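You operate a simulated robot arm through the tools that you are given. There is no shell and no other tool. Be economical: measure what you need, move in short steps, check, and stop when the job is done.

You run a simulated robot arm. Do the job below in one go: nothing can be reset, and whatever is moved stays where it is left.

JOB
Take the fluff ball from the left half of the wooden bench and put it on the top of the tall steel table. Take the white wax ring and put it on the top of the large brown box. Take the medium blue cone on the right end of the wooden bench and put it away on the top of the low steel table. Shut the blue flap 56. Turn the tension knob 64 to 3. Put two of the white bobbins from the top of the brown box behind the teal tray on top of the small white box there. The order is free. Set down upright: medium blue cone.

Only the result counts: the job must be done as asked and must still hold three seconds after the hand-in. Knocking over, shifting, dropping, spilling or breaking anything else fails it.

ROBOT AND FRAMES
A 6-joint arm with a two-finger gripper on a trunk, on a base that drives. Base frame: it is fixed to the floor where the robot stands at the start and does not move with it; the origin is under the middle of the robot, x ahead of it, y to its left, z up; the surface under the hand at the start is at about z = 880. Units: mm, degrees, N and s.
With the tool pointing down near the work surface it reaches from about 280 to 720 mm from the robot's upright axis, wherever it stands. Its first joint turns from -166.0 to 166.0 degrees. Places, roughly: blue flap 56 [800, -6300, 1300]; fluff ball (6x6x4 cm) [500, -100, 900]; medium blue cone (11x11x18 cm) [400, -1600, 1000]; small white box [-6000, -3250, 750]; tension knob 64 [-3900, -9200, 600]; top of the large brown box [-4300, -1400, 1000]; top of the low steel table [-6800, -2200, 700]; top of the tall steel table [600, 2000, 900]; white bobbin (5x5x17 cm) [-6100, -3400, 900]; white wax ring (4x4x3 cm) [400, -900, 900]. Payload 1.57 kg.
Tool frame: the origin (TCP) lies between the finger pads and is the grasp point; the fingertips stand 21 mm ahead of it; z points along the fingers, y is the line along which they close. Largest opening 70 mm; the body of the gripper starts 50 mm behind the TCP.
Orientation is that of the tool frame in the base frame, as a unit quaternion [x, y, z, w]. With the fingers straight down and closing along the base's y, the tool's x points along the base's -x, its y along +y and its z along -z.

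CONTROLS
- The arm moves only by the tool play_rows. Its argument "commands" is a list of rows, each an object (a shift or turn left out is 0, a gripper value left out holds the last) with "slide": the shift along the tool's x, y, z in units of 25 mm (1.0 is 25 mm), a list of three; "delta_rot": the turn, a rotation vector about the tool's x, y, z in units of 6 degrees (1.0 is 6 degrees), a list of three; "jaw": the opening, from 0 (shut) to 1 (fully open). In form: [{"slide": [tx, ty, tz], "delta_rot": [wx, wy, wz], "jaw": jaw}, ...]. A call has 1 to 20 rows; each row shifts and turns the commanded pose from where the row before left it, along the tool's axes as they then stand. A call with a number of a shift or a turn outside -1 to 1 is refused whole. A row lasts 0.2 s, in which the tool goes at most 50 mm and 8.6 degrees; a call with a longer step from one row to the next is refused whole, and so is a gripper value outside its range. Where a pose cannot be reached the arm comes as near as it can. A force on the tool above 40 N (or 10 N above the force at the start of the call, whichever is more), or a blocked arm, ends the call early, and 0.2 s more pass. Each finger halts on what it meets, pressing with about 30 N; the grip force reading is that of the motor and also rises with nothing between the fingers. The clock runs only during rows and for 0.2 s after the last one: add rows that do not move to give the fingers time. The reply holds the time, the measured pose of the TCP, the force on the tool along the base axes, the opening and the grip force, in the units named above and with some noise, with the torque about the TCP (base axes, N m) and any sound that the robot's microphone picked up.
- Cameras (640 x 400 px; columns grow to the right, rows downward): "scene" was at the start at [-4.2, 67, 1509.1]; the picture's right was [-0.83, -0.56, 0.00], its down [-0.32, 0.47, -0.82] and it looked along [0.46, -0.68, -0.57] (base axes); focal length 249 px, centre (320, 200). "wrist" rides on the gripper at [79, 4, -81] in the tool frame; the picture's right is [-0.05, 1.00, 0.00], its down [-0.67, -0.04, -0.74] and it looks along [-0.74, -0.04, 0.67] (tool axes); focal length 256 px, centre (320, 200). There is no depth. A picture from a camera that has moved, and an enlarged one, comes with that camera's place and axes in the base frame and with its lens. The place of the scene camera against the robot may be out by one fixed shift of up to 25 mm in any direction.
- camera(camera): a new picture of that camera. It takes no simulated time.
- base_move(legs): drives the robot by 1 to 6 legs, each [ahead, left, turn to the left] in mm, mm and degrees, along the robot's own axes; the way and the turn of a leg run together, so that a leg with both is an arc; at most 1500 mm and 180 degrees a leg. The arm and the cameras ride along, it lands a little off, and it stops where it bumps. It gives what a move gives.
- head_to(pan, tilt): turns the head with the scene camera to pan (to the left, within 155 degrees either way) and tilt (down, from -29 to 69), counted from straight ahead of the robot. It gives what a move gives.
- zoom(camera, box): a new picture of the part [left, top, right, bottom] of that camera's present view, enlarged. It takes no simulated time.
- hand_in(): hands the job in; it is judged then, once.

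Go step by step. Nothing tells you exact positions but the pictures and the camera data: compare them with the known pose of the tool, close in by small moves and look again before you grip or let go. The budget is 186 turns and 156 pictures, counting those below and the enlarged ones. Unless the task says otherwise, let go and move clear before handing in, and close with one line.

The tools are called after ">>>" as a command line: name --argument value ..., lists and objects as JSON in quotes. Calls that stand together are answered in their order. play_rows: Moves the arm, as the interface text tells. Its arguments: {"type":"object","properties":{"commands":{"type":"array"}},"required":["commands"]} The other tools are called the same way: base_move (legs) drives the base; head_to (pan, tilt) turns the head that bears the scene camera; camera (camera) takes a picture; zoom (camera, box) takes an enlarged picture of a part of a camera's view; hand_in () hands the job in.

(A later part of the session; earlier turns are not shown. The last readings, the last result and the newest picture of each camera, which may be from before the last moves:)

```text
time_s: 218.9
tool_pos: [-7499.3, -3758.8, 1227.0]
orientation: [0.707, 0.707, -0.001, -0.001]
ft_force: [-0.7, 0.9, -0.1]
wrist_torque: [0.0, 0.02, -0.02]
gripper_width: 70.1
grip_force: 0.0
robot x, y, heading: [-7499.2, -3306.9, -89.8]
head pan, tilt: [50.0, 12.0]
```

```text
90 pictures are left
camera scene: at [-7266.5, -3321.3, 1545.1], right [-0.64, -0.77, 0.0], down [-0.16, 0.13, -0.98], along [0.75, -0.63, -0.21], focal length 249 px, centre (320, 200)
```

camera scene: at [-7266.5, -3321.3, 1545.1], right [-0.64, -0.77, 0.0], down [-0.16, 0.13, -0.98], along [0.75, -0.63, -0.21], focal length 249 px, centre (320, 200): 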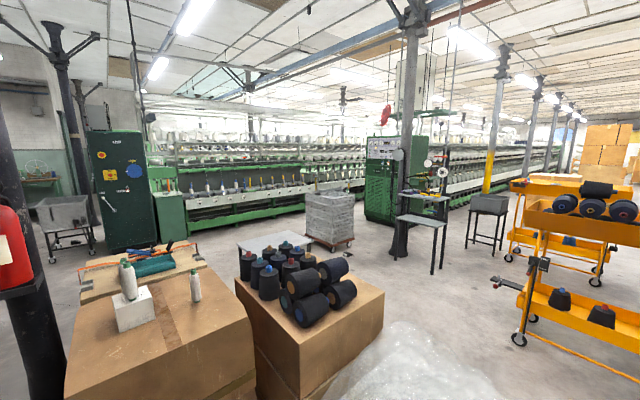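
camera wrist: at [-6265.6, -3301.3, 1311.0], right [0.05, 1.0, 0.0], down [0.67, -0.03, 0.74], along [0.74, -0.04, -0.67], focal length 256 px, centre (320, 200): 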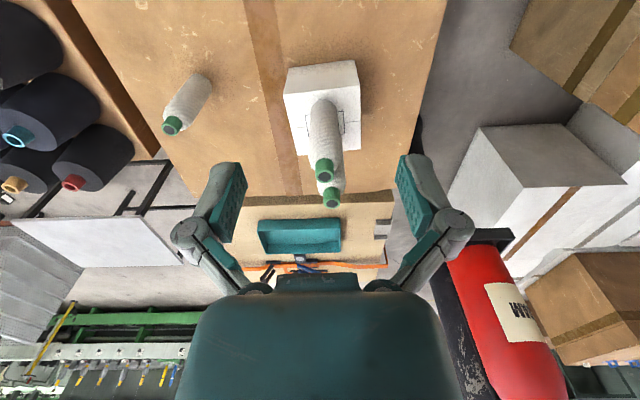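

Knob 64 should be on the east face of the second machine row, reached from the aisle near x = -3200. I'll go south, then east along about y = -5240 between the tables and the trolley.

>>> base_move --legs '[[1400, 0, 0], [0, 0, 90], [0, -500, 0]]'

>>> head_to --pan -10 --tilt 20

>>> camera --camera "scene"

```text
time_s: 232.4
tool_pos: [-7071.8, -5234.6, 1226.8]
orientation: [0.008, 1.0, -0.002, 0.0]
ft_force: [-0.1, 0.4, 0.7]
wrist_torque: [-0.02, 0.04, -0.05]
gripper_width: 70.1
grip_force: 0.2
robot x, y, heading: [-7523.5, -5228.2, -0.6]
head pan, tilt: [50.0, 12.0]
```

```text
time_s: 233.7
tool_pos: [-7071.6, -5236.8, 1227.6]
orientation: [0.009, 1.0, -0.001, 0.0]
ft_force: [0.6, -0.7, 0.7]
wrist_torque: [0.02, -0.01, -0.01]
gripper_width: 70.0
grip_force: 0.1
robot x, y, heading: [-7527.1, -5227.0, -1.0]
head pan, tilt: [-10.0, 20.0]
```

```text
89 pictures are left
camera scene: at [-7482.3, -5102.4, 1532.1], right [-0.19, -0.98, 0.0], down [-0.34, 0.06, -0.94], along [0.92, -0.18, -0.34], focal length 249 px, centre (320, 200)
```

scene: 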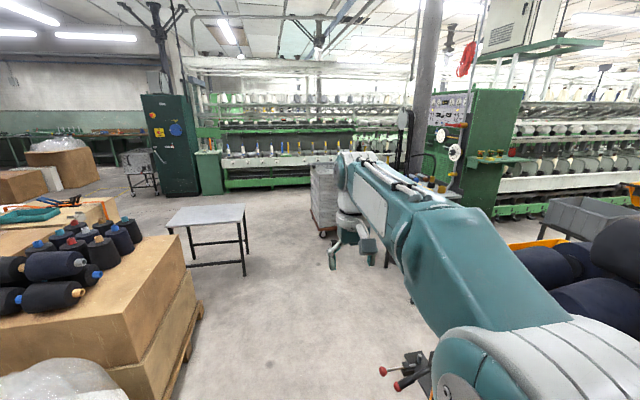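

The trolley's red handle sticks out to y about -5480, so I'll keep to y = -4990 past it, then shift south of the white table.

>>> base_move --legs '[[0, 240, 1], [1100, 0, 0], [600, -230, 0]]'

>>> head_to --pan -20 --tilt 20

>>> camera --camera "scene"

```text
time_s: 243.8
tool_pos: [-5384.7, -5218.6, 1228.0]
orientation: [0.001, 1.0, -0.001, 0.0]
ft_force: [0.7, 0.7, 0.3]
wrist_torque: [0.01, -0.02, -0.03]
gripper_width: 70.1
grip_force: 0.1
robot x, y, heading: [-5835.6, -5217.7, -0.1]
head pan, tilt: [-10.0, 20.0]
```

```text
time_s: 244.5
tool_pos: [-5382.5, -5220.7, 1227.4]
orientation: [0.001, 1.0, -0.001, -0.001]
ft_force: [0.2, -0.1, -0.9]
wrist_torque: [-0.01, 0.0, 0.03]
gripper_width: 70.0
grip_force: 0.1
robot x, y, heading: [-5835.5, -5217.3, 0.1]
head pan, tilt: [-20.0, 20.0]
```

```text
88 pictures are left
camera scene: at [-5799.9, -5108.7, 1532.1], right [-0.34, -0.94, 0.0], down [-0.32, 0.12, -0.94], along [0.88, -0.32, -0.34], focal length 249 px, centre (320, 200)
```

scene: 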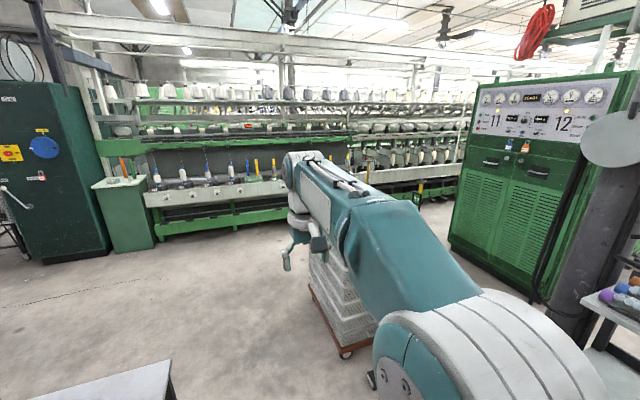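

Machine 11/12's head is at about [-3914, -7465], so its east face is by the aisle. I'll drive on to x = -3150 and turn south.

>>> base_move --legs '[[1400, 30, 0], [1280, 0, 0], [0, 0, -90]]'

>>> head_to --pan -10 --tilt 15

>>> camera --camera "scene"

```text
time_s: 261.3
tool_pos: [-3171.0, -5588.9, 1226.4]
orientation: [0.699, 0.715, 0.0, -0.001]
ft_force: [0.3, 0.3, 0.2]
wrist_torque: [-0.01, 0.0, 0.02]
gripper_width: 70.0
grip_force: 0.0
robot x, y, heading: [-3177.8, -5136.5, -88.7]
head pan, tilt: [-20.0, 20.0]
```

```text
time_s: 262.0
tool_pos: [-3172.1, -5589.4, 1227.5]
orientation: [0.699, 0.715, -0.001, -0.001]
ft_force: [0.1, -0.1, 0.7]
wrist_torque: [-0.01, 0.01, -0.01]
gripper_width: 69.8
grip_force: 0.0
robot x, y, heading: [-3178.2, -5135.6, -88.9]
head pan, tilt: [-10.0, 15.0]
```

```text
87 pictures are left
camera scene: at [-3035.2, -5180.7, 1540.2], right [-0.99, 0.15, 0.0], down [0.04, 0.26, -0.97], along [-0.15, -0.95, -0.26], focal length 249 px, centre (320, 200)
```

scene: 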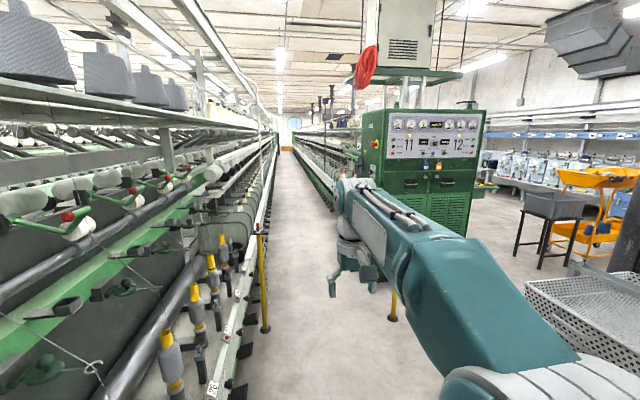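

The aisle lies between x about -2850 and -3900. I'll drive down its middle.

>>> base_move --legs '[[0, -195, -1.1], [1400, 0, 0]]'

>>> head_to --pan 0 --tilt 25

>>> camera --camera "scene"

```text
time_s: 270.1
tool_pos: [-3348.9, -6981.7, 1226.7]
orientation: [0.7, 0.714, 0.0, -0.001]
ft_force: [0.0, 0.4, 0.7]
wrist_torque: [0.03, 0.02, 0.01]
gripper_width: 69.6
grip_force: 0.1
robot x, y, heading: [-3359.2, -6528.1, -88.9]
head pan, tilt: [-10.0, 15.0]
```

```text
time_s: 270.8
tool_pos: [-3346.5, -6979.5, 1227.1]
orientation: [0.701, 0.713, -0.001, 0.0]
ft_force: [0.1, -0.4, -0.1]
wrist_torque: [-0.01, 0.0, 0.04]
gripper_width: 70.1
grip_force: 0.0
robot x, y, heading: [-3356.9, -6529.9, -89.0]
head pan, tilt: [0.0, 25.0]
```

```text
86 pictures are left
camera scene: at [-3194.2, -6573.7, 1524.0], right [-1.0, -0.02, 0.0], down [-0.01, 0.42, -0.91], along [0.02, -0.91, -0.42], focal length 249 px, centre (320, 200)
```

scene: 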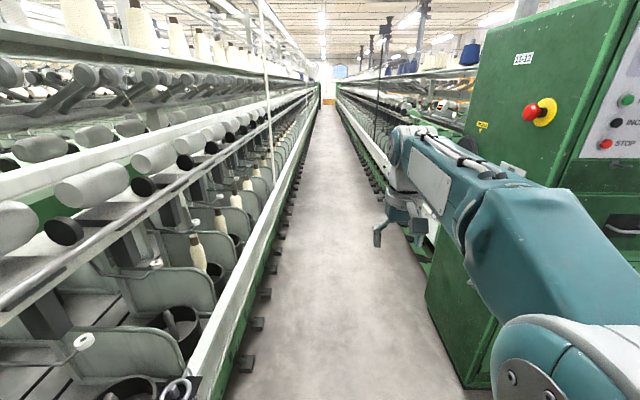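

The aisle is clear. I'll continue to y about -8650 and look at the right-hand machine.

>>> base_move --legs '[[0, -30, -1], [1500, 0, 0], [650, 0, 0]]'

>>> head_to --pan -45 --tilt 35

>>> camera --camera "scene"

```text
time_s: 281.8
tool_pos: [-3393.4, -9119.9, 1227.1]
orientation: [0.708, 0.707, 0.0, -0.001]
ft_force: [1.1, 0.0, 0.0]
wrist_torque: [0.01, -0.02, -0.01]
gripper_width: 70.2
grip_force: 0.0
robot x, y, heading: [-3387.7, -8667.0, -90.1]
head pan, tilt: [0.0, 25.0]
```

```text
time_s: 283.0
tool_pos: [-3392.5, -9119.6, 1227.8]
orientation: [0.708, 0.706, 0.0, -0.001]
ft_force: [0.0, -0.3, 0.7]
wrist_torque: [-0.01, 0.01, 0.02]
gripper_width: 70.0
grip_force: 0.1
robot x, y, heading: [-3390.8, -8669.7, -89.9]
head pan, tilt: [-45.0, 35.0]
```

```text
85 pictures are left
camera scene: at [-3292.4, -8685.3, 1508.3], right [-0.71, 0.71, 0.0], down [0.41, 0.41, -0.82], along [-0.58, -0.58, -0.57], focal length 249 px, centre (320, 200)
```

scene: 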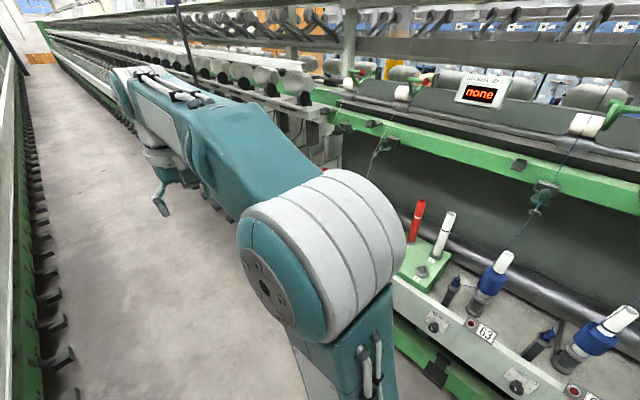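

Station 63 is at y about -8590, so 64 lies further south. I'll pull the arm back, drive to y about -9150 and turn to face the machine.

>>> play_rows --commands '[{"slide": [0.9, 0, 0]}, {"slide": [0.9, 0, 0]}, {"slide": [0.9, 0, 0]}, {"slide": [0.9, 0, 0]}, {"slide": [0.9, 0, 0]}, {"slide": [0.9, 0, 0]}, {}]'

>>> base_move --legs '[[480, 50, 0], [0, 0, -90]]'

>>> head_to --pan 20 --tilt 45

>>> camera --camera "scene"

>>> camera --camera "wrist"

```text
time_s: 284.6
tool_pos: [-3391.3, -8983.7, 1228.1]
orientation: [0.708, 0.706, 0.0, 0.0]
ft_force: [-0.4, 0.7, -0.6]
wrist_torque: [-0.04, 0.01, 0.01]
gripper_width: 70.2
grip_force: 0.1
robot x, y, heading: [-3389.6, -8666.9, -90.0]
head pan, tilt: [-45.0, 35.0]
```

```text
time_s: 291.3
tool_pos: [-3658.5, -9146.1, 1227.9]
orientation: [1.0, -0.006, 0.0, -0.001]
ft_force: [-0.1, -0.3, 0.1]
wrist_torque: [0.0, -0.03, -0.01]
gripper_width: 70.0
grip_force: 0.1
robot x, y, heading: [-3342.0, -9149.6, 179.3]
head pan, tilt: [-45.0, 35.0]
```

```text
time_s: 292.6
tool_pos: [-3658.3, -9145.1, 1227.2]
orientation: [1.0, -0.006, 0.0, -0.001]
ft_force: [0.0, -0.1, 0.4]
wrist_torque: [-0.01, 0.03, 0.03]
gripper_width: 69.8
grip_force: 0.0
robot x, y, heading: [-3339.7, -9149.8, 179.6]
head pan, tilt: [20.0, 45.0]
```

```text
84 pictures are left
camera scene: at [-3355.7, -9346.8, 1493.4], right [-0.33, 0.94, 0.0], down [0.67, 0.23, -0.71], along [-0.67, -0.23, -0.71], focal length 249 px, centre (320, 200)
```

scene: 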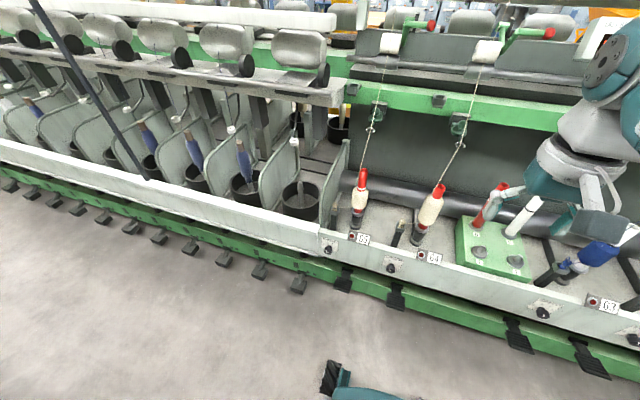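

```text
83 pictures are left
camera wrist: at [-3579.5, -9152.6, 1309.0], right [-0.07, -1.0, 0.0], down [-0.67, 0.04, 0.74], along [-0.74, 0.05, -0.67], focal length 256 px, centre (320, 200)
```

wrist: 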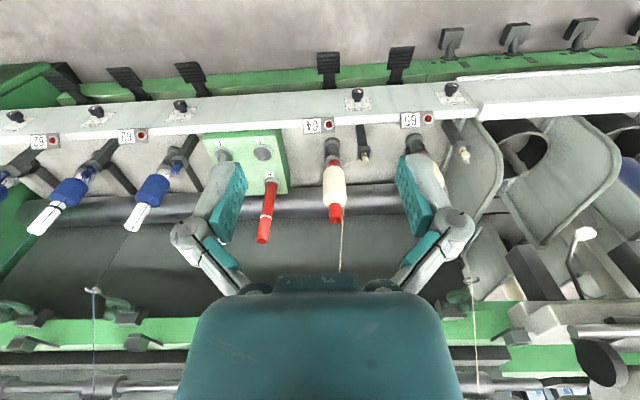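

I see the rail with numbered labels and knobs. I'll zoom in to read them.

>>> zoom --camera "scene" --box '[310, 210, 470, 310]'

>>> zoom --camera "wrist" --box '[290, 70, 490, 190]'

```text
4.00 times, centred on (390, 260) of scene
camera zoom: at [-3355.7, -9346.8, 1493.4], right [-0.33, 0.94, 0.0], down [0.67, 0.23, -0.71], along [-0.67, -0.23, -0.71], focal length 996 px, centre (40, -40)
```

zoom: 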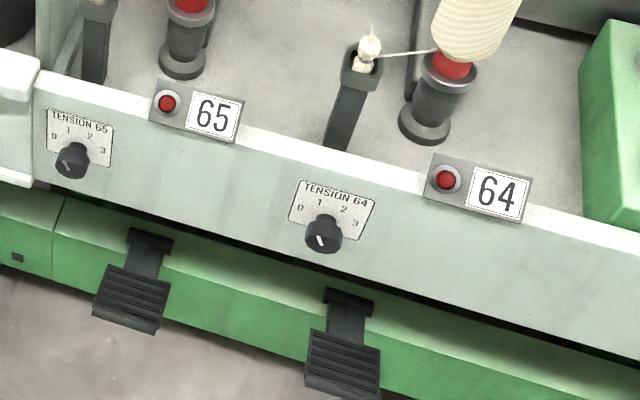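

```text
3.20 times, centred on (390, 130) of wrist
camera zoom: at [-3579.5, -9152.6, 1309.0], right [-0.07, -1.0, 0.0], down [-0.67, 0.04, 0.74], along [-0.74, 0.05, -0.67], focal length 819 px, centre (96, 424)
```

zoom: 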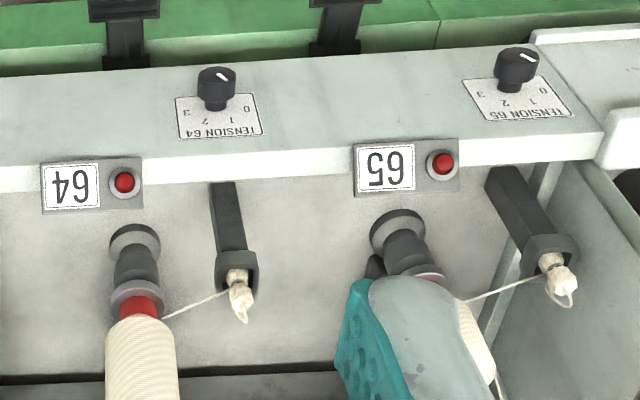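

Knob 64 has a dial 0 to 3. I'll lower the hand in front of it for a closer look.

>>> play_rows --commands '[{"slide": [-0.16, 0.19, 0.9]}, {"slide": [-0.16, 0.19, 0.9]}, {"slide": [-0.16, 0.19, 0.9]}, {"slide": [-0.16, 0.19, 0.9]}, {"slide": [-0.16, 0.19, 0.9]}, {"slide": [-0.16, 0.19, 0.9]}, {"slide": [-0.16, 0.19, 0.9]}, {"slide": [-0.16, 0.19, 0.9]}, {"slide": [-0.16, 0.19, 0.9]}, {"slide": [-0.16, 0.19, 0.9]}, {"slide": [-0.16, 0.19, 0.9]}, {"slide": [-0.16, 0.19, 0.9]}, {"slide": [-0.16, 0.19, 0.9]}, {"slide": [-0.16, 0.19, 0.9]}, {"slide": [-0.16, 0.19, 0.9]}, {"slide": [-0.16, 0.19, 0.9]}, {"slide": [-0.16, 0.19, 0.9]}, {"slide": [-0.16, 0.19, 0.9]}, {"slide": [-0.16, 0.19, 0.9]}, {}]'

>>> camera --camera "wrist"

```text
time_s: 296.8
tool_pos: [-3737.0, -9235.3, 798.6]
orientation: [1.0, -0.007, -0.001, -0.001]
ft_force: [0.4, 0.7, -0.5]
wrist_torque: [0.01, 0.03, -0.02]
gripper_width: 69.7
grip_force: 0.0
robot x, y, heading: [-3340.9, -9151.2, 179.3]
head pan, tilt: [20.0, 45.0]
```

```text
80 pictures are left
camera wrist: at [-3658.2, -9242.8, 880.5], right [-0.06, -1.0, 0.0], down [-0.67, 0.04, 0.74], along [-0.74, 0.05, -0.67], focal length 256 px, centre (320, 200)
```

wrist: 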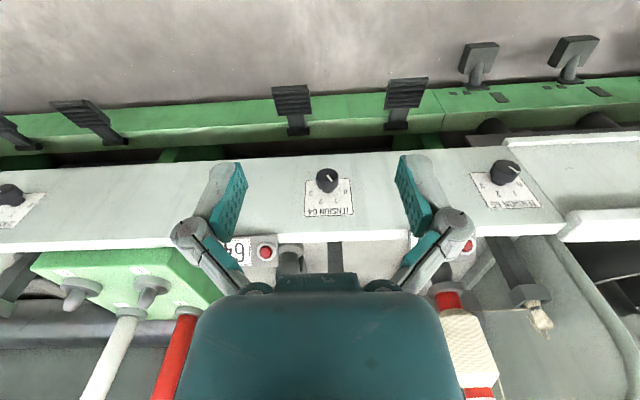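

The knob cap comes out at [-3920, -9235, 602]. I'll zoom to read its pointer and tilt.

>>> zoom --camera "wrist" --box '[280, 140, 380, 240]'

```text
4.00 times, centred on (330, 190) of wrist
camera zoom: at [-3658.2, -9242.8, 880.5], right [-0.06, -1.0, 0.0], down [-0.67, 0.04, 0.74], along [-0.74, 0.05, -0.67], focal length 1024 px, centre (280, 240)
```

zoom: 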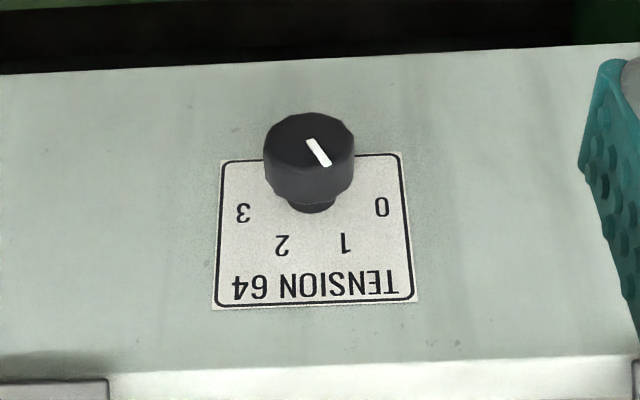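

The panel face is vertical at x about -3944 with the pointer at 1; setting 3 is about 120° clockwise. I'll back the base off a little, centre it on the knob, and turn the tool to point horizontally at the panel.

>>> base_move --legs '[[-110, 85, 0.7]]'

>>> play_rows --commands '[{"delta_rot": [0, -1, 0]}, {"delta_rot": [0, -1, 0]}, {"delta_rot": [0, -1, 0]}, {"delta_rot": [0, -1, 0]}, {"delta_rot": [0, -1, 0]}, {"delta_rot": [0, -1, 0]}, {"delta_rot": [0, -1, 0]}, {"delta_rot": [0, -1, 0]}, {}, {}]'

>>> camera --camera "scene"

```text
time_s: 298.2
tool_pos: [-3626.8, -9324.8, 798.8]
orientation: [1.0, 0.0, 0.0, 0.0]
ft_force: [-0.3, 0.0, -0.5]
wrist_torque: [-0.01, 0.03, -0.04]
gripper_width: 70.0
grip_force: 0.2
robot x, y, heading: [-3231.5, -9236.1, -179.8]
head pan, tilt: [20.0, 45.0]
```

```text
time_s: 300.4
tool_pos: [-3627.5, -9317.5, 798.1]
orientation: [0.947, 0.003, -0.319, -0.028]
ft_force: [-0.5, -0.5, -0.1]
wrist_torque: [-0.02, -0.02, 0.02]
gripper_width: 69.8
grip_force: 0.0
out of reach, approached as far as the arm can: row 3, 4, 5
robot x, y, heading: [-3234.5, -9235.6, -179.8]
head pan, tilt: [20.0, 45.0]
```

```text
78 pictures are left
camera scene: at [-3244.9, -9433.0, 1493.3], right [-0.34, 0.94, 0.0], down [0.66, 0.24, -0.71], along [-0.66, -0.24, -0.71], focal length 249 px, centre (320, 200)
```

scene: 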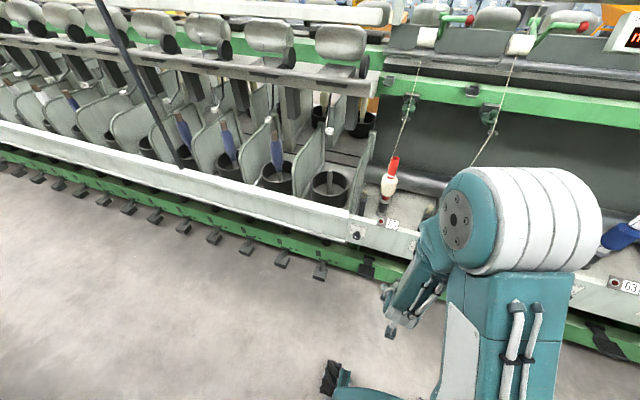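

The arm limits the turn this close in, so I'll extend toward the panel and then continue turning.

>>> play_rows --commands '[{"slide": [-0.13, -0.42, 0.8]}, {"slide": [-0.13, -0.42, 0.8]}, {"slide": [-0.13, -0.42, 0.8]}, {"slide": [-0.13, -0.42, 0.8]}, {"slide": [-0.13, -0.42, 0.8]}, {"slide": [-0.13, -0.42, 0.8]}, {"slide": [-0.13, -0.42, 0.8]}, {"slide": [-0.13, -0.42, 0.8]}, {}, {}]'

>>> camera --camera "wrist"

```text
time_s: 302.6
tool_pos: [-3740.6, -9283.6, 698.6]
orientation: [0.947, 0.0, -0.319, -0.03]
ft_force: [0.4, 0.7, 0.3]
wrist_torque: [0.01, 0.0, 0.01]
gripper_width: 69.7
grip_force: 0.1
out of reach, approached as far as the arm can: row 3, 4, 5, 6, 7, 8
robot x, y, heading: [-3233.5, -9233.1, -180.0]
head pan, tilt: [20.0, 45.0]
```

```text
77 pictures are left
camera wrist: at [-3628.8, -9293.0, 715.6], right [-0.06, -1.0, -0.02], down [-0.08, -0.02, 1.0], along [-0.99, 0.06, -0.08], focal length 256 px, centre (320, 200)
```

wrist: 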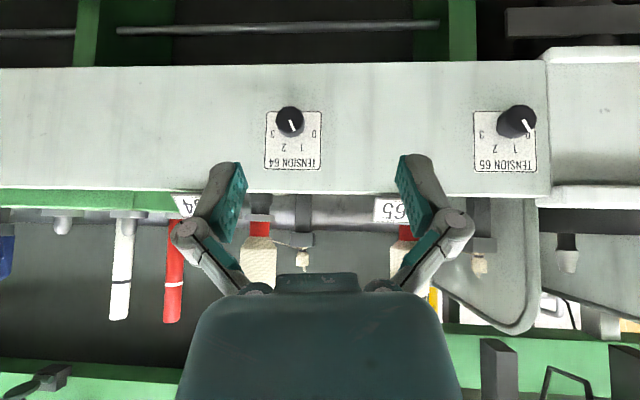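

The wrist can't tilt further in this stance. I'll undo the tilt, raise the hand, and face down the aisle so the tool can bend sideways to the panel.

>>> play_rows --commands '[{"slide": [0, 0, -0.9]}, {"slide": [0, 0, -0.9]}, {"slide": [0, 0, -0.9], "delta_rot": [0, 1, 0]}, {"slide": [0, 0, -0.9], "delta_rot": [0, 1, 0]}, {"slide": [0, 0, -0.9], "delta_rot": [0, 1, 0]}, {"slide": [0, 0, -0.9], "delta_rot": [0, 1, 0]}, {"slide": [0, 0, -0.9], "delta_rot": [0, 1, 0]}, {"slide": [0, 0, -0.9], "delta_rot": [0, 1, 0]}, {"slide": [0, 0, -0.9]}, {"slide": [0, 0, -0.9]}, {}]'

```text
time_s: 305.0
tool_pos: [-3664.3, -9287.0, 869.9]
orientation: [0.994, -0.012, -0.092, -0.057]
ft_force: [0.2, 0.1, -0.3]
wrist_torque: [-0.01, -0.02, -0.02]
gripper_width: 69.8
grip_force: 0.1
out of reach, approached as far as the arm can: row 5, 6, 7
robot x, y, heading: [-3234.3, -9236.2, -179.9]
head pan, tilt: [20.0, 45.0]
```

>>> play_rows --commands '[{"delta_rot": [-0.55, 0.88, -0.12]}, {"delta_rot": [-0.55, 0.88, -0.12]}, {}, {"slide": [0, 0, -1]}, {"slide": [0, 0, -1]}, {"slide": [0, 0, -1]}, {"slide": [0, 0, -1]}, {"slide": [0.5, 0, -1]}, {"slide": [0.5, 0, -1]}, {"slide": [0.5, 0, -1]}, {"slide": [0.5, 0, -1]}, {}]'

```text
time_s: 307.6
tool_pos: [-3614.0, -9286.1, 1069.5]
orientation: [1.0, 0.001, -0.001, 0.001]
ft_force: [0.9, 0.3, -0.1]
wrist_torque: [0.0, 0.02, -0.03]
gripper_width: 69.9
grip_force: 0.1
robot x, y, heading: [-3234.0, -9235.9, -179.9]
head pan, tilt: [20.0, 45.0]
```

Tool is vertical again. Now I'll reposition the base facing down the aisle, north of the knob.

>>> base_move --legs '[[0, 0, 90], [-440, -150, 0]]'

>>> head_to --pan -50 --tilt 45

>>> camera --camera "scene"

```text
time_s: 314.2
tool_pos: [-3331.4, -9178.0, 1069.0]
orientation: [0.704, 0.71, 0.001, 0.0]
ft_force: [0.1, 0.4, 0.2]
wrist_torque: [0.0, 0.03, -0.04]
gripper_width: 70.0
grip_force: 0.0
robot x, y, heading: [-3382.6, -8797.9, -89.8]
head pan, tilt: [20.0, 45.0]
```

```text
time_s: 315.6
tool_pos: [-3330.9, -9178.2, 1069.2]
orientation: [0.703, 0.711, 0.001, 0.001]
ft_force: [0.1, 0.5, 0.1]
wrist_torque: [-0.01, 0.01, -0.03]
gripper_width: 70.0
grip_force: 0.1
robot x, y, heading: [-3380.2, -8800.8, -89.4]
head pan, tilt: [-50.0, 45.0]
```

```text
76 pictures are left
camera scene: at [-3286.7, -8804.3, 1493.4], right [-0.65, 0.76, 0.0], down [0.54, 0.46, -0.71], along [-0.54, -0.46, -0.71], focal length 249 px, centre (320, 200)
```

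scene: 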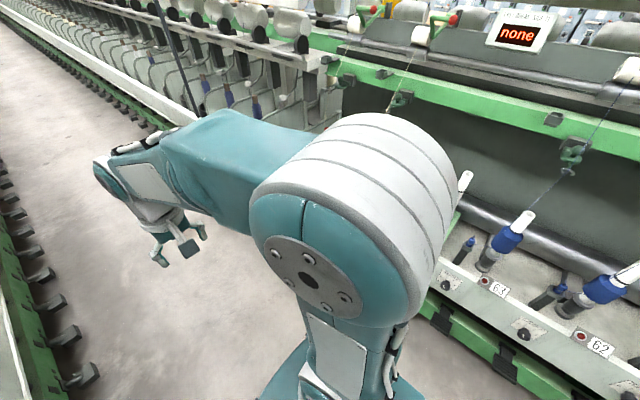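

>>> play_rows --commands '[{"slide": [-0.18, -0.92, 0.4]}, {"slide": [-0.18, -0.92, 0.4]}, {"slide": [-0.18, -0.92, 0.4]}, {"slide": [-0.18, -0.92, 0.4]}, {"slide": [-0.18, -0.92, 0.4]}, {"slide": [-0.18, -0.92, 0.4]}, {"slide": [-0.18, -0.92, 0.4]}, {"slide": [-0.18, -0.92, 0.4]}, {"slide": [-0.18, -0.92, 0.4]}, {"slide": [-0.18, -0.92, 0.4]}, {"slide": [-0.18, -0.92, 0.4]}, {"slide": [-0.18, -0.92, 0.4]}, {}]'

>>> play_rows --commands '[{"delta_rot": [1, 0, 0]}, {"delta_rot": [1, 0, 0]}, {"delta_rot": [1, 0, 0]}, {"delta_rot": [1, 0, 0]}, {"delta_rot": [1, 0, 0]}, {"delta_rot": [1, 0, 0]}, {"delta_rot": [1, 0, 0]}, {"delta_rot": [1, 0, 0]}, {"delta_rot": [1, 0, 0]}, {"delta_rot": [1, 0, 0]}, {"delta_rot": [1, 0, 0]}, {"delta_rot": [1, 0, 0]}, {"delta_rot": [1, 0, 0]}, {"delta_rot": [1, 0, 0]}, {"delta_rot": [1, 0, 0]}, {}, {}]'

>>> camera --camera "scene"

```text
time_s: 318.4
tool_pos: [-3607.7, -9236.8, 946.0]
orientation: [0.703, 0.711, 0.001, 0.002]
ft_force: [0.6, -1.0, -0.1]
wrist_torque: [-0.02, 0.03, -0.03]
gripper_width: 70.0
grip_force: 0.1
robot x, y, heading: [-3388.5, -8798.7, -89.4]
head pan, tilt: [-50.0, 45.0]
```

```text
time_s: 322.0
tool_pos: [-3607.5, -9235.3, 947.5]
orientation: [0.498, 0.504, -0.501, -0.497]
ft_force: [0.2, -1.4, -0.7]
wrist_torque: [0.0, 0.03, 0.05]
gripper_width: 70.1
grip_force: 0.1
robot x, y, heading: [-3384.1, -8798.6, -89.3]
head pan, tilt: [-50.0, 45.0]
```

```text
75 pictures are left
camera scene: at [-3287.4, -8805.1, 1493.5], right [-0.65, 0.76, 0.0], down [0.54, 0.46, -0.71], along [-0.54, -0.46, -0.71], focal length 249 px, centre (320, 200)
```

scene: 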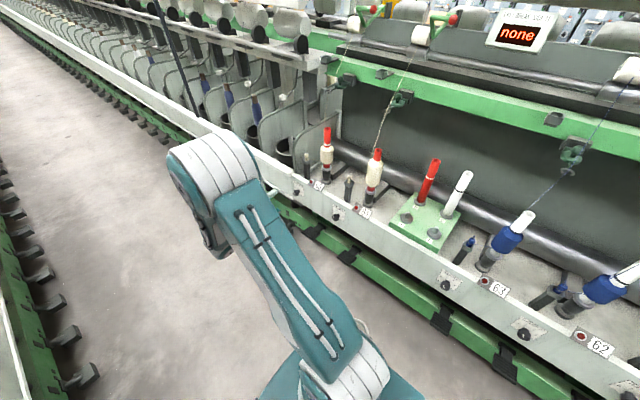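

The tool now points at the panel. I'll lower it to the knob's height, staying about 70 mm away, and look.

>>> play_rows --commands '[{"slide": [0, 0.985, 0.4]}, {"slide": [0, 0.985, 0.4]}, {"slide": [0, 0.985, 0.4]}, {"slide": [0, 0.985, 0.4]}, {"slide": [0, 0.985, 0.4]}, {"slide": [0, 0.985, 0.4]}, {"slide": [0, 0.985, 0.4]}, {"slide": [0, 0.985, 0.4]}, {"slide": [0, 0.985, 0.8]}, {"slide": [0, 0.985, 0.8]}, {"slide": [0, 0.985, 0.8]}, {"slide": [0, 0.985, 0.8]}, {"slide": [0, 0.985, 0.8]}, {"slide": [0, 0.985, 0.8]}, {}, {}]'

>>> camera --camera "wrist"

>>> camera --camera "scene"

```text
time_s: 325.4
tool_pos: [-3805.0, -9236.9, 602.5]
orientation: [0.499, 0.504, -0.501, -0.497]
ft_force: [0.7, 0.2, -0.5]
wrist_torque: [0.03, 0.03, 0.02]
gripper_width: 70.1
grip_force: 0.0
robot x, y, heading: [-3385.5, -8796.4, -89.7]
head pan, tilt: [-50.0, 45.0]
```

```text
74 pictures are left
camera wrist: at [-3725.5, -9157.8, 599.2], right [0.0, -0.05, -1.0], down [0.75, -0.66, 0.04], along [-0.66, -0.75, 0.04], focal length 256 px, centre (320, 200)
```

wrist: 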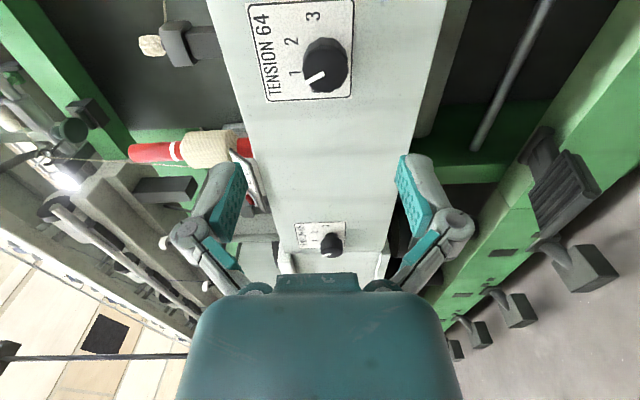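

```text
73 pictures are left
camera scene: at [-3288.9, -8805.3, 1493.6], right [-0.65, 0.76, 0.0], down [0.54, 0.46, -0.71], along [-0.54, -0.46, -0.71], focal length 249 px, centre (320, 200)
```

scene: 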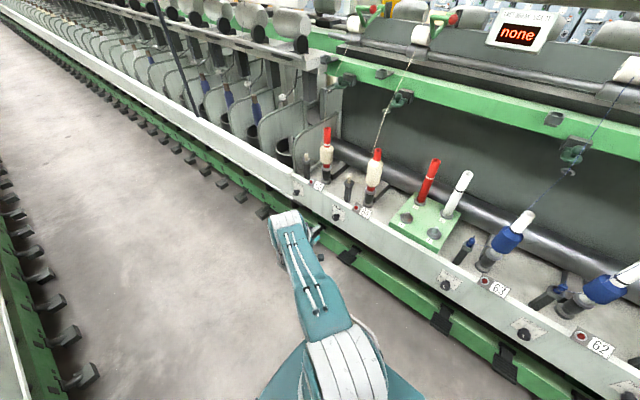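

The knob is at about y -9233, z 600. I'll zoom to read the pointer.

>>> zoom --camera "wrist" --box '[230, 0, 390, 110]'

```text
3.64 times, centred on (310, 55) of wrist
camera zoom: at [-3725.5, -9157.8, 599.2], right [0.0, -0.05, -1.0], down [0.75, -0.66, 0.04], along [-0.66, -0.75, 0.04], focal length 931 px, centre (356, 727)
```

zoom: 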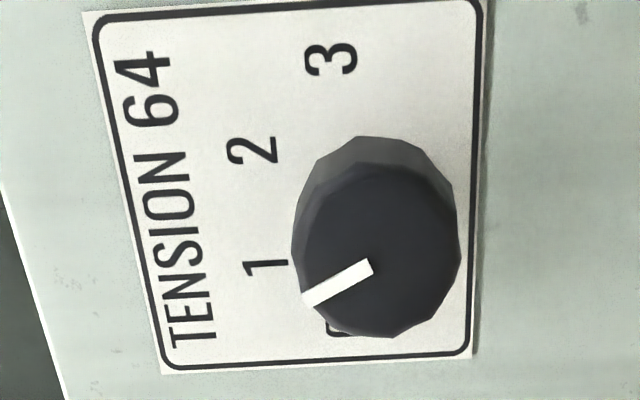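

The dial marks sit at about ±25° and ±75°, with the pointer at 1, so 3 needs about 100° clockwise. I'll pre-turn the hand -48°, then advance around the knob with open fingers.

>>> play_rows --commands '[{"slide": [0.14, 0.08, 0]}, {"delta_rot": [0, 0, -1]}, {"delta_rot": [0, 0, -1]}, {"delta_rot": [0, 0, -1]}, {"delta_rot": [0, 0, -1]}, {"delta_rot": [0, 0, -1]}, {"delta_rot": [0, 0, -1]}, {"delta_rot": [0, 0, -1]}, {"delta_rot": [0, 0, -1]}, {}, {}]'

>>> camera --camera "wrist"

```text
time_s: 327.8
tool_pos: [-3806.2, -9235.0, 600.7]
orientation: [0.25, 0.663, -0.255, -0.658]
ft_force: [-0.1, -0.1, -0.5]
wrist_torque: [0.02, 0.02, 0.0]
gripper_width: 70.1
grip_force: 0.0
robot x, y, heading: [-3388.1, -8797.3, -89.4]
head pan, tilt: [-50.0, 45.0]
```

```text
71 pictures are left
camera wrist: at [-3726.5, -9177.6, 657.2], right [0.0, 0.71, -0.71], down [0.75, -0.46, -0.47], along [-0.66, -0.53, -0.53], focal length 256 px, centre (320, 200)
```

wrist: 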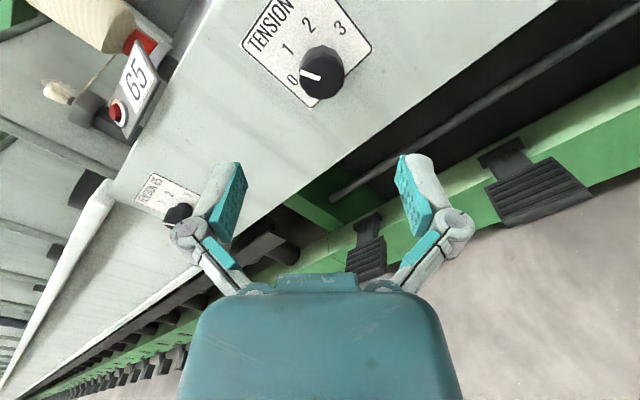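

>>> play_rows --commands '[{"slide": [0.02, 0.09, 0.8]}, {"slide": [0, 0, 0.8]}, {"slide": [0, 0, 0.8]}, {"slide": [0, 0, 0.8]}, {"slide": [0, 0, 0.6]}, {"slide": [0, 0, 0.3]}, {"slide": [0, 0, 0.3]}, {}, {}]'

>>> camera --camera "wrist"

```text
time_s: 329.8
tool_pos: [-3915.9, -9231.0, 597.8]
orientation: [0.25, 0.663, -0.256, -0.658]
ft_force: [0.3, -0.7, 0.9]
wrist_torque: [0.01, 0.03, 0.01]
gripper_width: 70.2
grip_force: 0.1
robot x, y, heading: [-3382.0, -8798.7, -89.5]
head pan, tilt: [-50.0, 45.0]
```

```text
70 pictures are left
camera wrist: at [-3836.7, -9176.1, 655.6], right [0.0, 0.71, -0.71], down [0.75, -0.46, -0.47], along [-0.66, -0.53, -0.53], focal length 256 px, centre (320, 200)
```

wrist: 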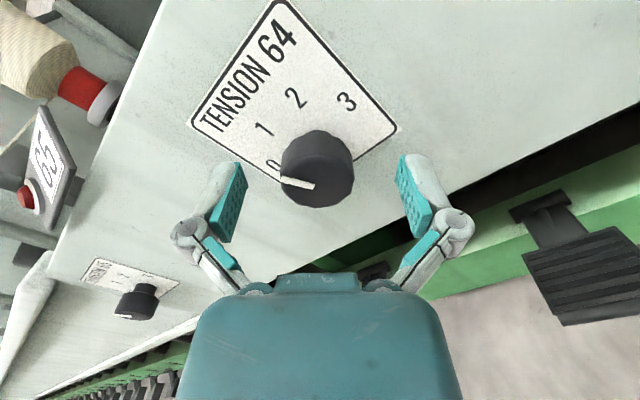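

The knob sits between the pads. I'll close and turn clockwise in steps.

>>> play_rows --commands '[{"jaw": 0.7}, {"jaw": 0.5}, {"jaw": 0.4}, {}, {}]'

>>> play_rows --commands '[{"delta_rot": [0, 0, 1]}, {"delta_rot": [0, 0, 1]}, {"delta_rot": [0, 0, 1]}, {"delta_rot": [0, 0, 1]}, {"delta_rot": [0, 0, 1]}, {"delta_rot": [0, 0, 1]}, {"delta_rot": [0, 0, 1]}, {"delta_rot": [0, 0, 1]}, {}]'

>>> camera --camera "wrist"

```text
time_s: 331.0
tool_pos: [-3916.9, -9232.3, 599.5]
orientation: [0.251, 0.663, -0.255, -0.658]
ft_force: [0.1, -8.1, 4.4]
wrist_torque: [-0.01, 0.06, 0.17]
gripper_width: 33.6
grip_force: 31.7
robot x, y, heading: [-3387.1, -8799.4, -89.6]
head pan, tilt: [-50.0, 45.0]
```

```text
time_s: 333.0
tool_pos: [-3916.5, -9232.0, 597.3]
orientation: [0.5, 0.504, -0.5, -0.496]
ft_force: [3.1, -10.6, -5.2]
wrist_torque: [-0.03, 0.0, 0.25]
gripper_width: 33.5
grip_force: 31.7
robot x, y, heading: [-3383.0, -8799.5, -89.4]
head pan, tilt: [-50.0, 45.0]
```

```text
69 pictures are left
camera wrist: at [-3836.9, -9153.2, 594.7], right [0.01, -0.05, -1.0], down [0.75, -0.66, 0.04], along [-0.66, -0.75, 0.04], focal length 256 px, centre (320, 200)
```

wrist: 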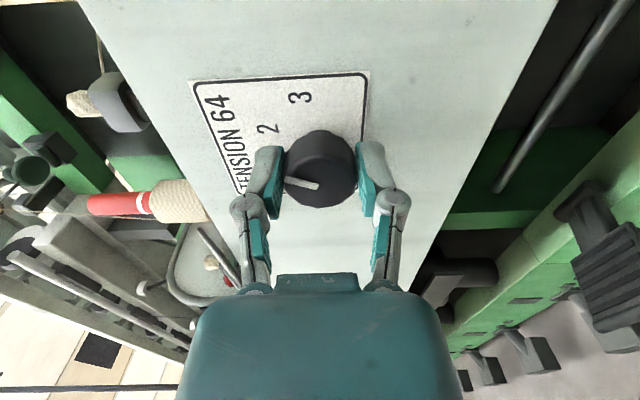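

The knob turned with the hand by about 48°. I'll turn the remaining 52°.

>>> play_rows --commands '[{"delta_rot": [0, 0, 1]}, {"delta_rot": [0, 0, 1]}, {"delta_rot": [0, 0, 1]}, {"delta_rot": [0, 0, 1]}, {"delta_rot": [0, 0, 1]}, {"delta_rot": [0, 0, 1]}, {"delta_rot": [0, 0, 1]}, {"delta_rot": [0, 0, 1]}, {"delta_rot": [0, 0, 0.67]}, {}]'

>>> camera --camera "wrist"

```text
time_s: 335.0
tool_pos: [-3916.9, -9232.5, 597.5]
orientation: [0.668, 0.246, -0.663, -0.232]
ft_force: [-21.3, -17.2, -24.1]
wrist_torque: [0.04, -0.63, -0.15]
gripper_width: 33.4
grip_force: 31.9
robot x, y, heading: [-3386.7, -8800.6, -89.1]
head pan, tilt: [-50.0, 45.0]
stopped in row 9: the force on the tool passed its limit at 40 N (the readings are from after the stop); the commanded pose is now the measured one
```

```text
68 pictures are left
camera wrist: at [-3836.1, -9185.7, 534.1], right [0.02, -0.8, -0.6], down [0.74, -0.39, 0.55], along [-0.67, -0.45, 0.59], focal length 256 px, centre (320, 200)
```

wrist: 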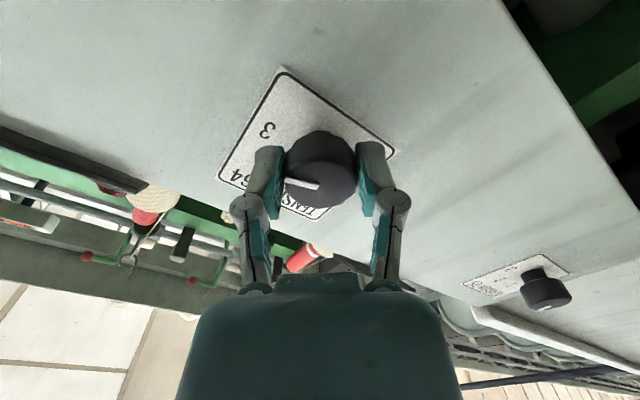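

Nearly there. I'll open, draw back straight and read the dial.

>>> play_rows --commands '[{"jaw": 0.6}, {"jaw": 0.85}, {"jaw": 1.0}, {}, {"slide": [0, 0, -0.6]}, {"slide": [0, 0, -0.8]}, {"slide": [0, 0, -0.8]}, {"slide": [0, 0, -0.8]}, {"slide": [0, 0, -0.8]}, {"slide": [0, 0, -0.8]}, {}]'

>>> camera --camera "wrist"

>>> zoom --camera "scene" --box '[290, 170, 390, 250]'

```text
time_s: 337.4
tool_pos: [-3800.8, -9231.3, 600.9]
orientation: [0.666, 0.243, -0.665, -0.235]
ft_force: [0.4, 0.3, 0.1]
wrist_torque: [-0.02, 0.01, 0.01]
gripper_width: 70.0
grip_force: 0.0
robot x, y, heading: [-3387.2, -8796.8, -89.2]
head pan, tilt: [-50.0, 45.0]
```

```text
67 pictures are left
camera wrist: at [-3720.3, -9183.7, 537.9], right [0.01, -0.8, -0.59], down [0.75, -0.39, 0.54], along [-0.67, -0.45, 0.59], focal length 256 px, centre (320, 200)
```

wrist: 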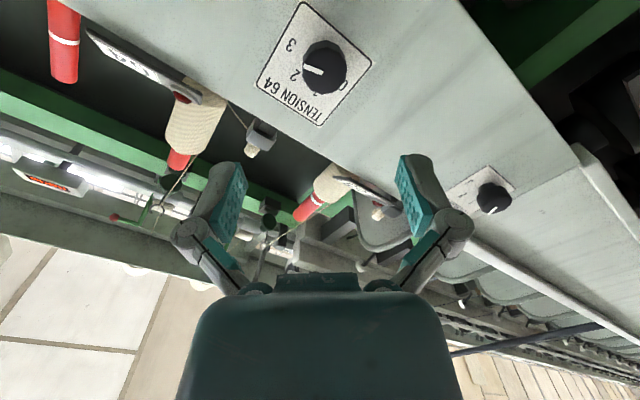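

```text
5.00 times, centred on (340, 210) of scene
camera zoom: at [-3288.9, -8805.4, 1493.6], right [-0.65, 0.76, 0.0], down [0.54, 0.46, -0.71], along [-0.54, -0.46, -0.71], focal length 1244 px, centre (220, 150)
```

zoom: 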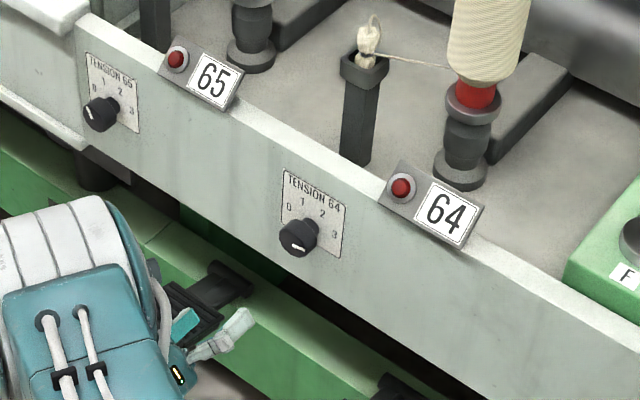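

>>> zoom --camera "wrist" --box '[245, 0, 385, 130]'

>>> zoom --camera "scene" --box '[340, 195, 370, 225]'

```text
3.08 times, centred on (315, 65) of wrist
camera zoom: at [-3720.3, -9183.7, 537.9], right [0.01, -0.8, -0.59], down [0.75, -0.39, 0.54], along [-0.67, -0.45, 0.59], focal length 788 px, centre (335, 615)
```

zoom: 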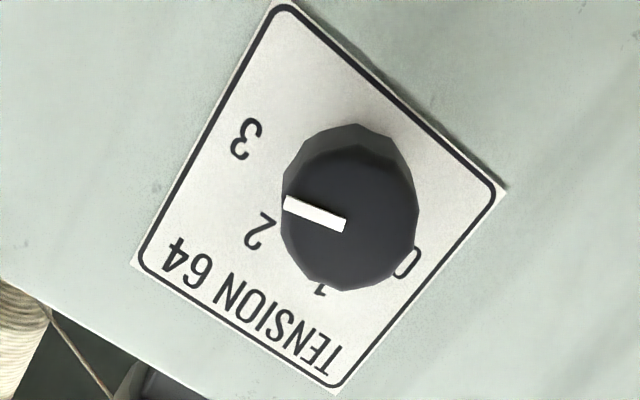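

```text
13.33 times, centred on (355, 210) of scene
camera zoom: at [-3288.9, -8805.4, 1493.6], right [-0.65, 0.76, 0.0], down [0.54, 0.46, -0.71], along [-0.54, -0.46, -0.71], focal length 3319 px, centre (-147, 67)
```

zoom: 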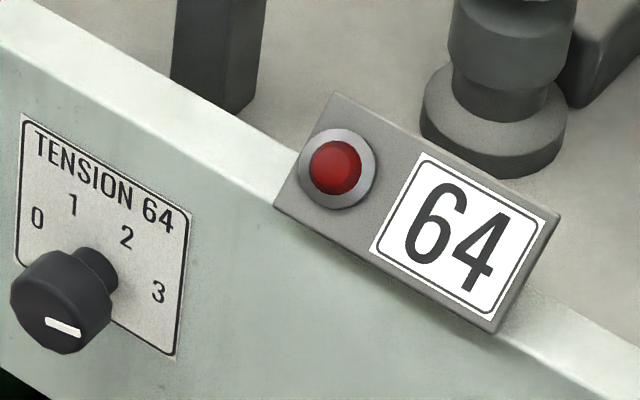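

The pointer now reads about 75° right, on the mark for 3, and the turn met its end stop there. I'll draw back, return the roll, rise and point the tool down again.

>>> play_rows --commands '[{"slide": [0, 0, -1]}, {"slide": [0, 0, -1]}, {"slide": [0, 0, -1], "delta_rot": [0, 0, -1]}, {"slide": [0, 0, -1], "delta_rot": [0, 0, -1]}, {"delta_rot": [0, 0, -1]}, {"delta_rot": [0, 0, -1]}, {"delta_rot": [0, 0, -1]}, {"delta_rot": [0, 0, -1]}, {"delta_rot": [0, 0, -1]}, {"delta_rot": [0, 0, -1]}, {"delta_rot": [0, 0, -0.37]}, {}]'

>>> play_rows --commands '[{"slide": [0, -1, -0.2]}, {"slide": [0, -1, -0.2]}, {"slide": [0, -1, -0.2]}, {"slide": [0, -1, -0.2]}, {"slide": [0, -1, -0.2]}, {"slide": [0, -1, -0.2]}, {"slide": [0, -1, -0.2]}, {"slide": [0, -1, -0.2]}, {"slide": [0, -1, -0.2]}, {"slide": [0, -1, -0.2]}, {"slide": [0, -1, -0.2]}, {"slide": [0, -1, -0.2]}, {"slide": [0, -1, -0.2]}, {"slide": [0, -1, -0.2]}, {}]'

>>> play_rows --commands '[{"delta_rot": [-1, 0, 0]}, {"delta_rot": [-1, 0, 0]}, {"delta_rot": [-1, 0, 0]}, {"delta_rot": [-1, 0, 0]}, {"delta_rot": [-1, 0, 0]}, {"delta_rot": [-1, 0, 0]}, {"delta_rot": [-1, 0, 0]}, {"delta_rot": [-1, 0, 0]}, {"delta_rot": [-1, 0, 0]}, {"delta_rot": [-1, 0, 0]}, {"delta_rot": [-1, 0, 0]}, {"delta_rot": [-1, 0, 0]}, {"delta_rot": [-1, 0, 0]}, {"delta_rot": [-1, 0, 0]}, {"delta_rot": [-1, 0, 0]}, {}, {}]'

```text
time_s: 340.0
tool_pos: [-3699.1, -9228.0, 600.2]
orientation: [0.499, 0.504, -0.502, -0.495]
ft_force: [0.9, -0.1, 0.0]
wrist_torque: [0.0, -0.01, 0.0]
gripper_width: 70.0
grip_force: 0.0
robot x, y, heading: [-3383.7, -8796.6, -89.6]
head pan, tilt: [-50.0, 45.0]
```

```text
time_s: 343.2
tool_pos: [-3631.9, -9226.1, 950.9]
orientation: [0.5, 0.504, -0.503, -0.494]
ft_force: [0.0, -0.1, 0.8]
wrist_torque: [0.03, 0.04, 0.0]
gripper_width: 70.1
grip_force: 0.1
robot x, y, heading: [-3385.0, -8797.1, -89.6]
head pan, tilt: [-50.0, 45.0]
```

```text
time_s: 346.8
tool_pos: [-3631.7, -9227.8, 951.6]
orientation: [0.703, 0.711, 0.001, 0.004]
ft_force: [-0.1, 0.4, -0.4]
wrist_torque: [-0.01, -0.02, 0.01]
gripper_width: 70.0
grip_force: 0.0
robot x, y, heading: [-3387.3, -8800.1, -89.5]
head pan, tilt: [-50.0, 45.0]
```

>>> play_rows --commands '[{"slide": [0.3, 0.8, -0.85]}, {"slide": [0.3, 0.8, -0.85]}, {"slide": [0.3, 0.8, -0.85]}, {"slide": [0.3, 0.8, -0.85]}, {"slide": [0.3, 0.8, -0.85]}, {"slide": [0.3, 0.8, -0.85]}, {"slide": [0.3, 0.8, -0.85]}, {"slide": [0.3, 0.8, -0.85]}, {"slide": [0.3, 0.8, -0.85]}, {"slide": [0.3, 0.8, -0.85]}, {"slide": [0.3, 0.8, -0.85]}, {"slide": [0.3, 0.8, -0.85]}, {}]'

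>>> zoom --camera "scene" --box '[322, 200, 352, 230]'

```text
time_s: 349.6
tool_pos: [-3393.0, -9131.0, 1207.3]
orientation: [0.703, 0.711, -0.001, 0.005]
ft_force: [-0.9, 0.0, 1.2]
wrist_torque: [0.0, 0.01, 0.0]
gripper_width: 70.0
grip_force: 0.1
robot x, y, heading: [-3384.4, -8797.6, -89.4]
head pan, tilt: [-50.0, 45.0]
```

```text
13.33 times, centred on (337, 215) of scene
camera zoom: at [-3287.0, -8803.9, 1493.5], right [-0.65, 0.76, 0.0], down [0.54, 0.46, -0.71], along [-0.54, -0.46, -0.71], focal length 3319 px, centre (93, 0)
```

zoom: 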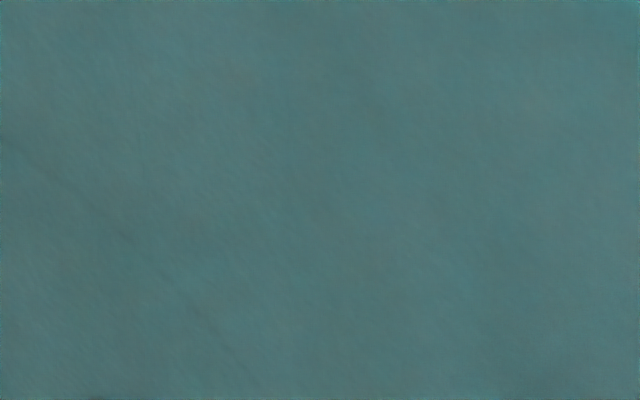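

The dial reading holds. Next is flap 56; I'll back out of the aisle northward.

>>> base_move --legs '[[0, 0, -0.5], [-1400, 20, 0], [-1300, 30, 0], [-1000, 40, 0]]'

>>> head_to --pan 150 --tilt 25

>>> camera --camera "scene"

```text
time_s: 367.8
tool_pos: [-3305.1, -5436.0, 1206.4]
orientation: [0.709, 0.705, 0.0, 0.003]
ft_force: [0.0, 0.5, 0.2]
wrist_torque: [0.03, 0.01, -0.02]
gripper_width: 70.1
grip_force: 0.1
robot x, y, heading: [-3287.3, -5104.6, -90.4]
head pan, tilt: [-50.0, 45.0]
```

```text
time_s: 370.7
tool_pos: [-3303.9, -5436.8, 1206.2]
orientation: [0.709, 0.705, 0.0, 0.003]
ft_force: [1.2, 0.3, 0.3]
wrist_torque: [0.01, 0.03, -0.01]
gripper_width: 69.9
grip_force: 0.1
robot x, y, heading: [-3290.8, -5104.4, -90.3]
head pan, tilt: [150.0, 25.0]
```

```text
62 pictures are left
camera scene: at [-3082.9, -4978.6, 1524.0], right [0.86, -0.51, 0.0], down [-0.21, -0.36, -0.91], along [0.46, 0.78, -0.42], focal length 249 px, centre (320, 200)
```

scene: 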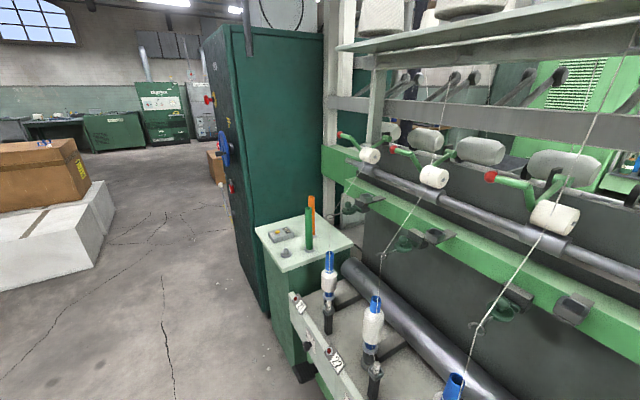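

The way north past the cabinet is clear. I'll back up to y about -1850, turn east, and pass north of the basin cart.

>>> base_move --legs '[[-1450, 0, 0], [-1450, 0, 0], [-330, 0, 0], [0, 0, 90], [1350, 0, 0], [690, 0, 0]]'

>>> head_to --pan -60 --tilt 20

>>> camera --camera "scene"

```text
time_s: 400.2
tool_pos: [-917.4, -1871.0, 1206.8]
orientation: [0.0, 1.0, 0.002, 0.003]
ft_force: [-1.1, -0.5, -0.3]
wrist_torque: [-0.01, -0.02, -0.03]
gripper_width: 70.1
grip_force: 0.1
robot x, y, heading: [-1246.8, -1860.0, -0.2]
head pan, tilt: [150.0, 25.0]
```

```text
time_s: 403.3
tool_pos: [-918.4, -1870.9, 1207.4]
orientation: [0.0, 1.0, 0.003, 0.002]
ft_force: [-0.3, -0.1, -0.3]
wrist_torque: [-0.03, 0.02, 0.01]
gripper_width: 70.0
grip_force: 0.0
robot x, y, heading: [-1253.9, -1857.7, -0.0]
head pan, tilt: [-60.0, 20.0]
```

```text
61 pictures are left
camera scene: at [-1257.9, -1798.9, 1532.1], right [-0.87, -0.5, 0.0], down [-0.17, 0.3, -0.94], along [0.47, -0.81, -0.34], focal length 249 px, centre (320, 200)
```

scene: 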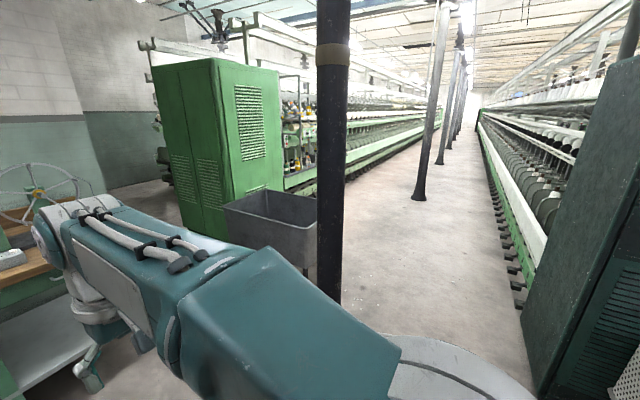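

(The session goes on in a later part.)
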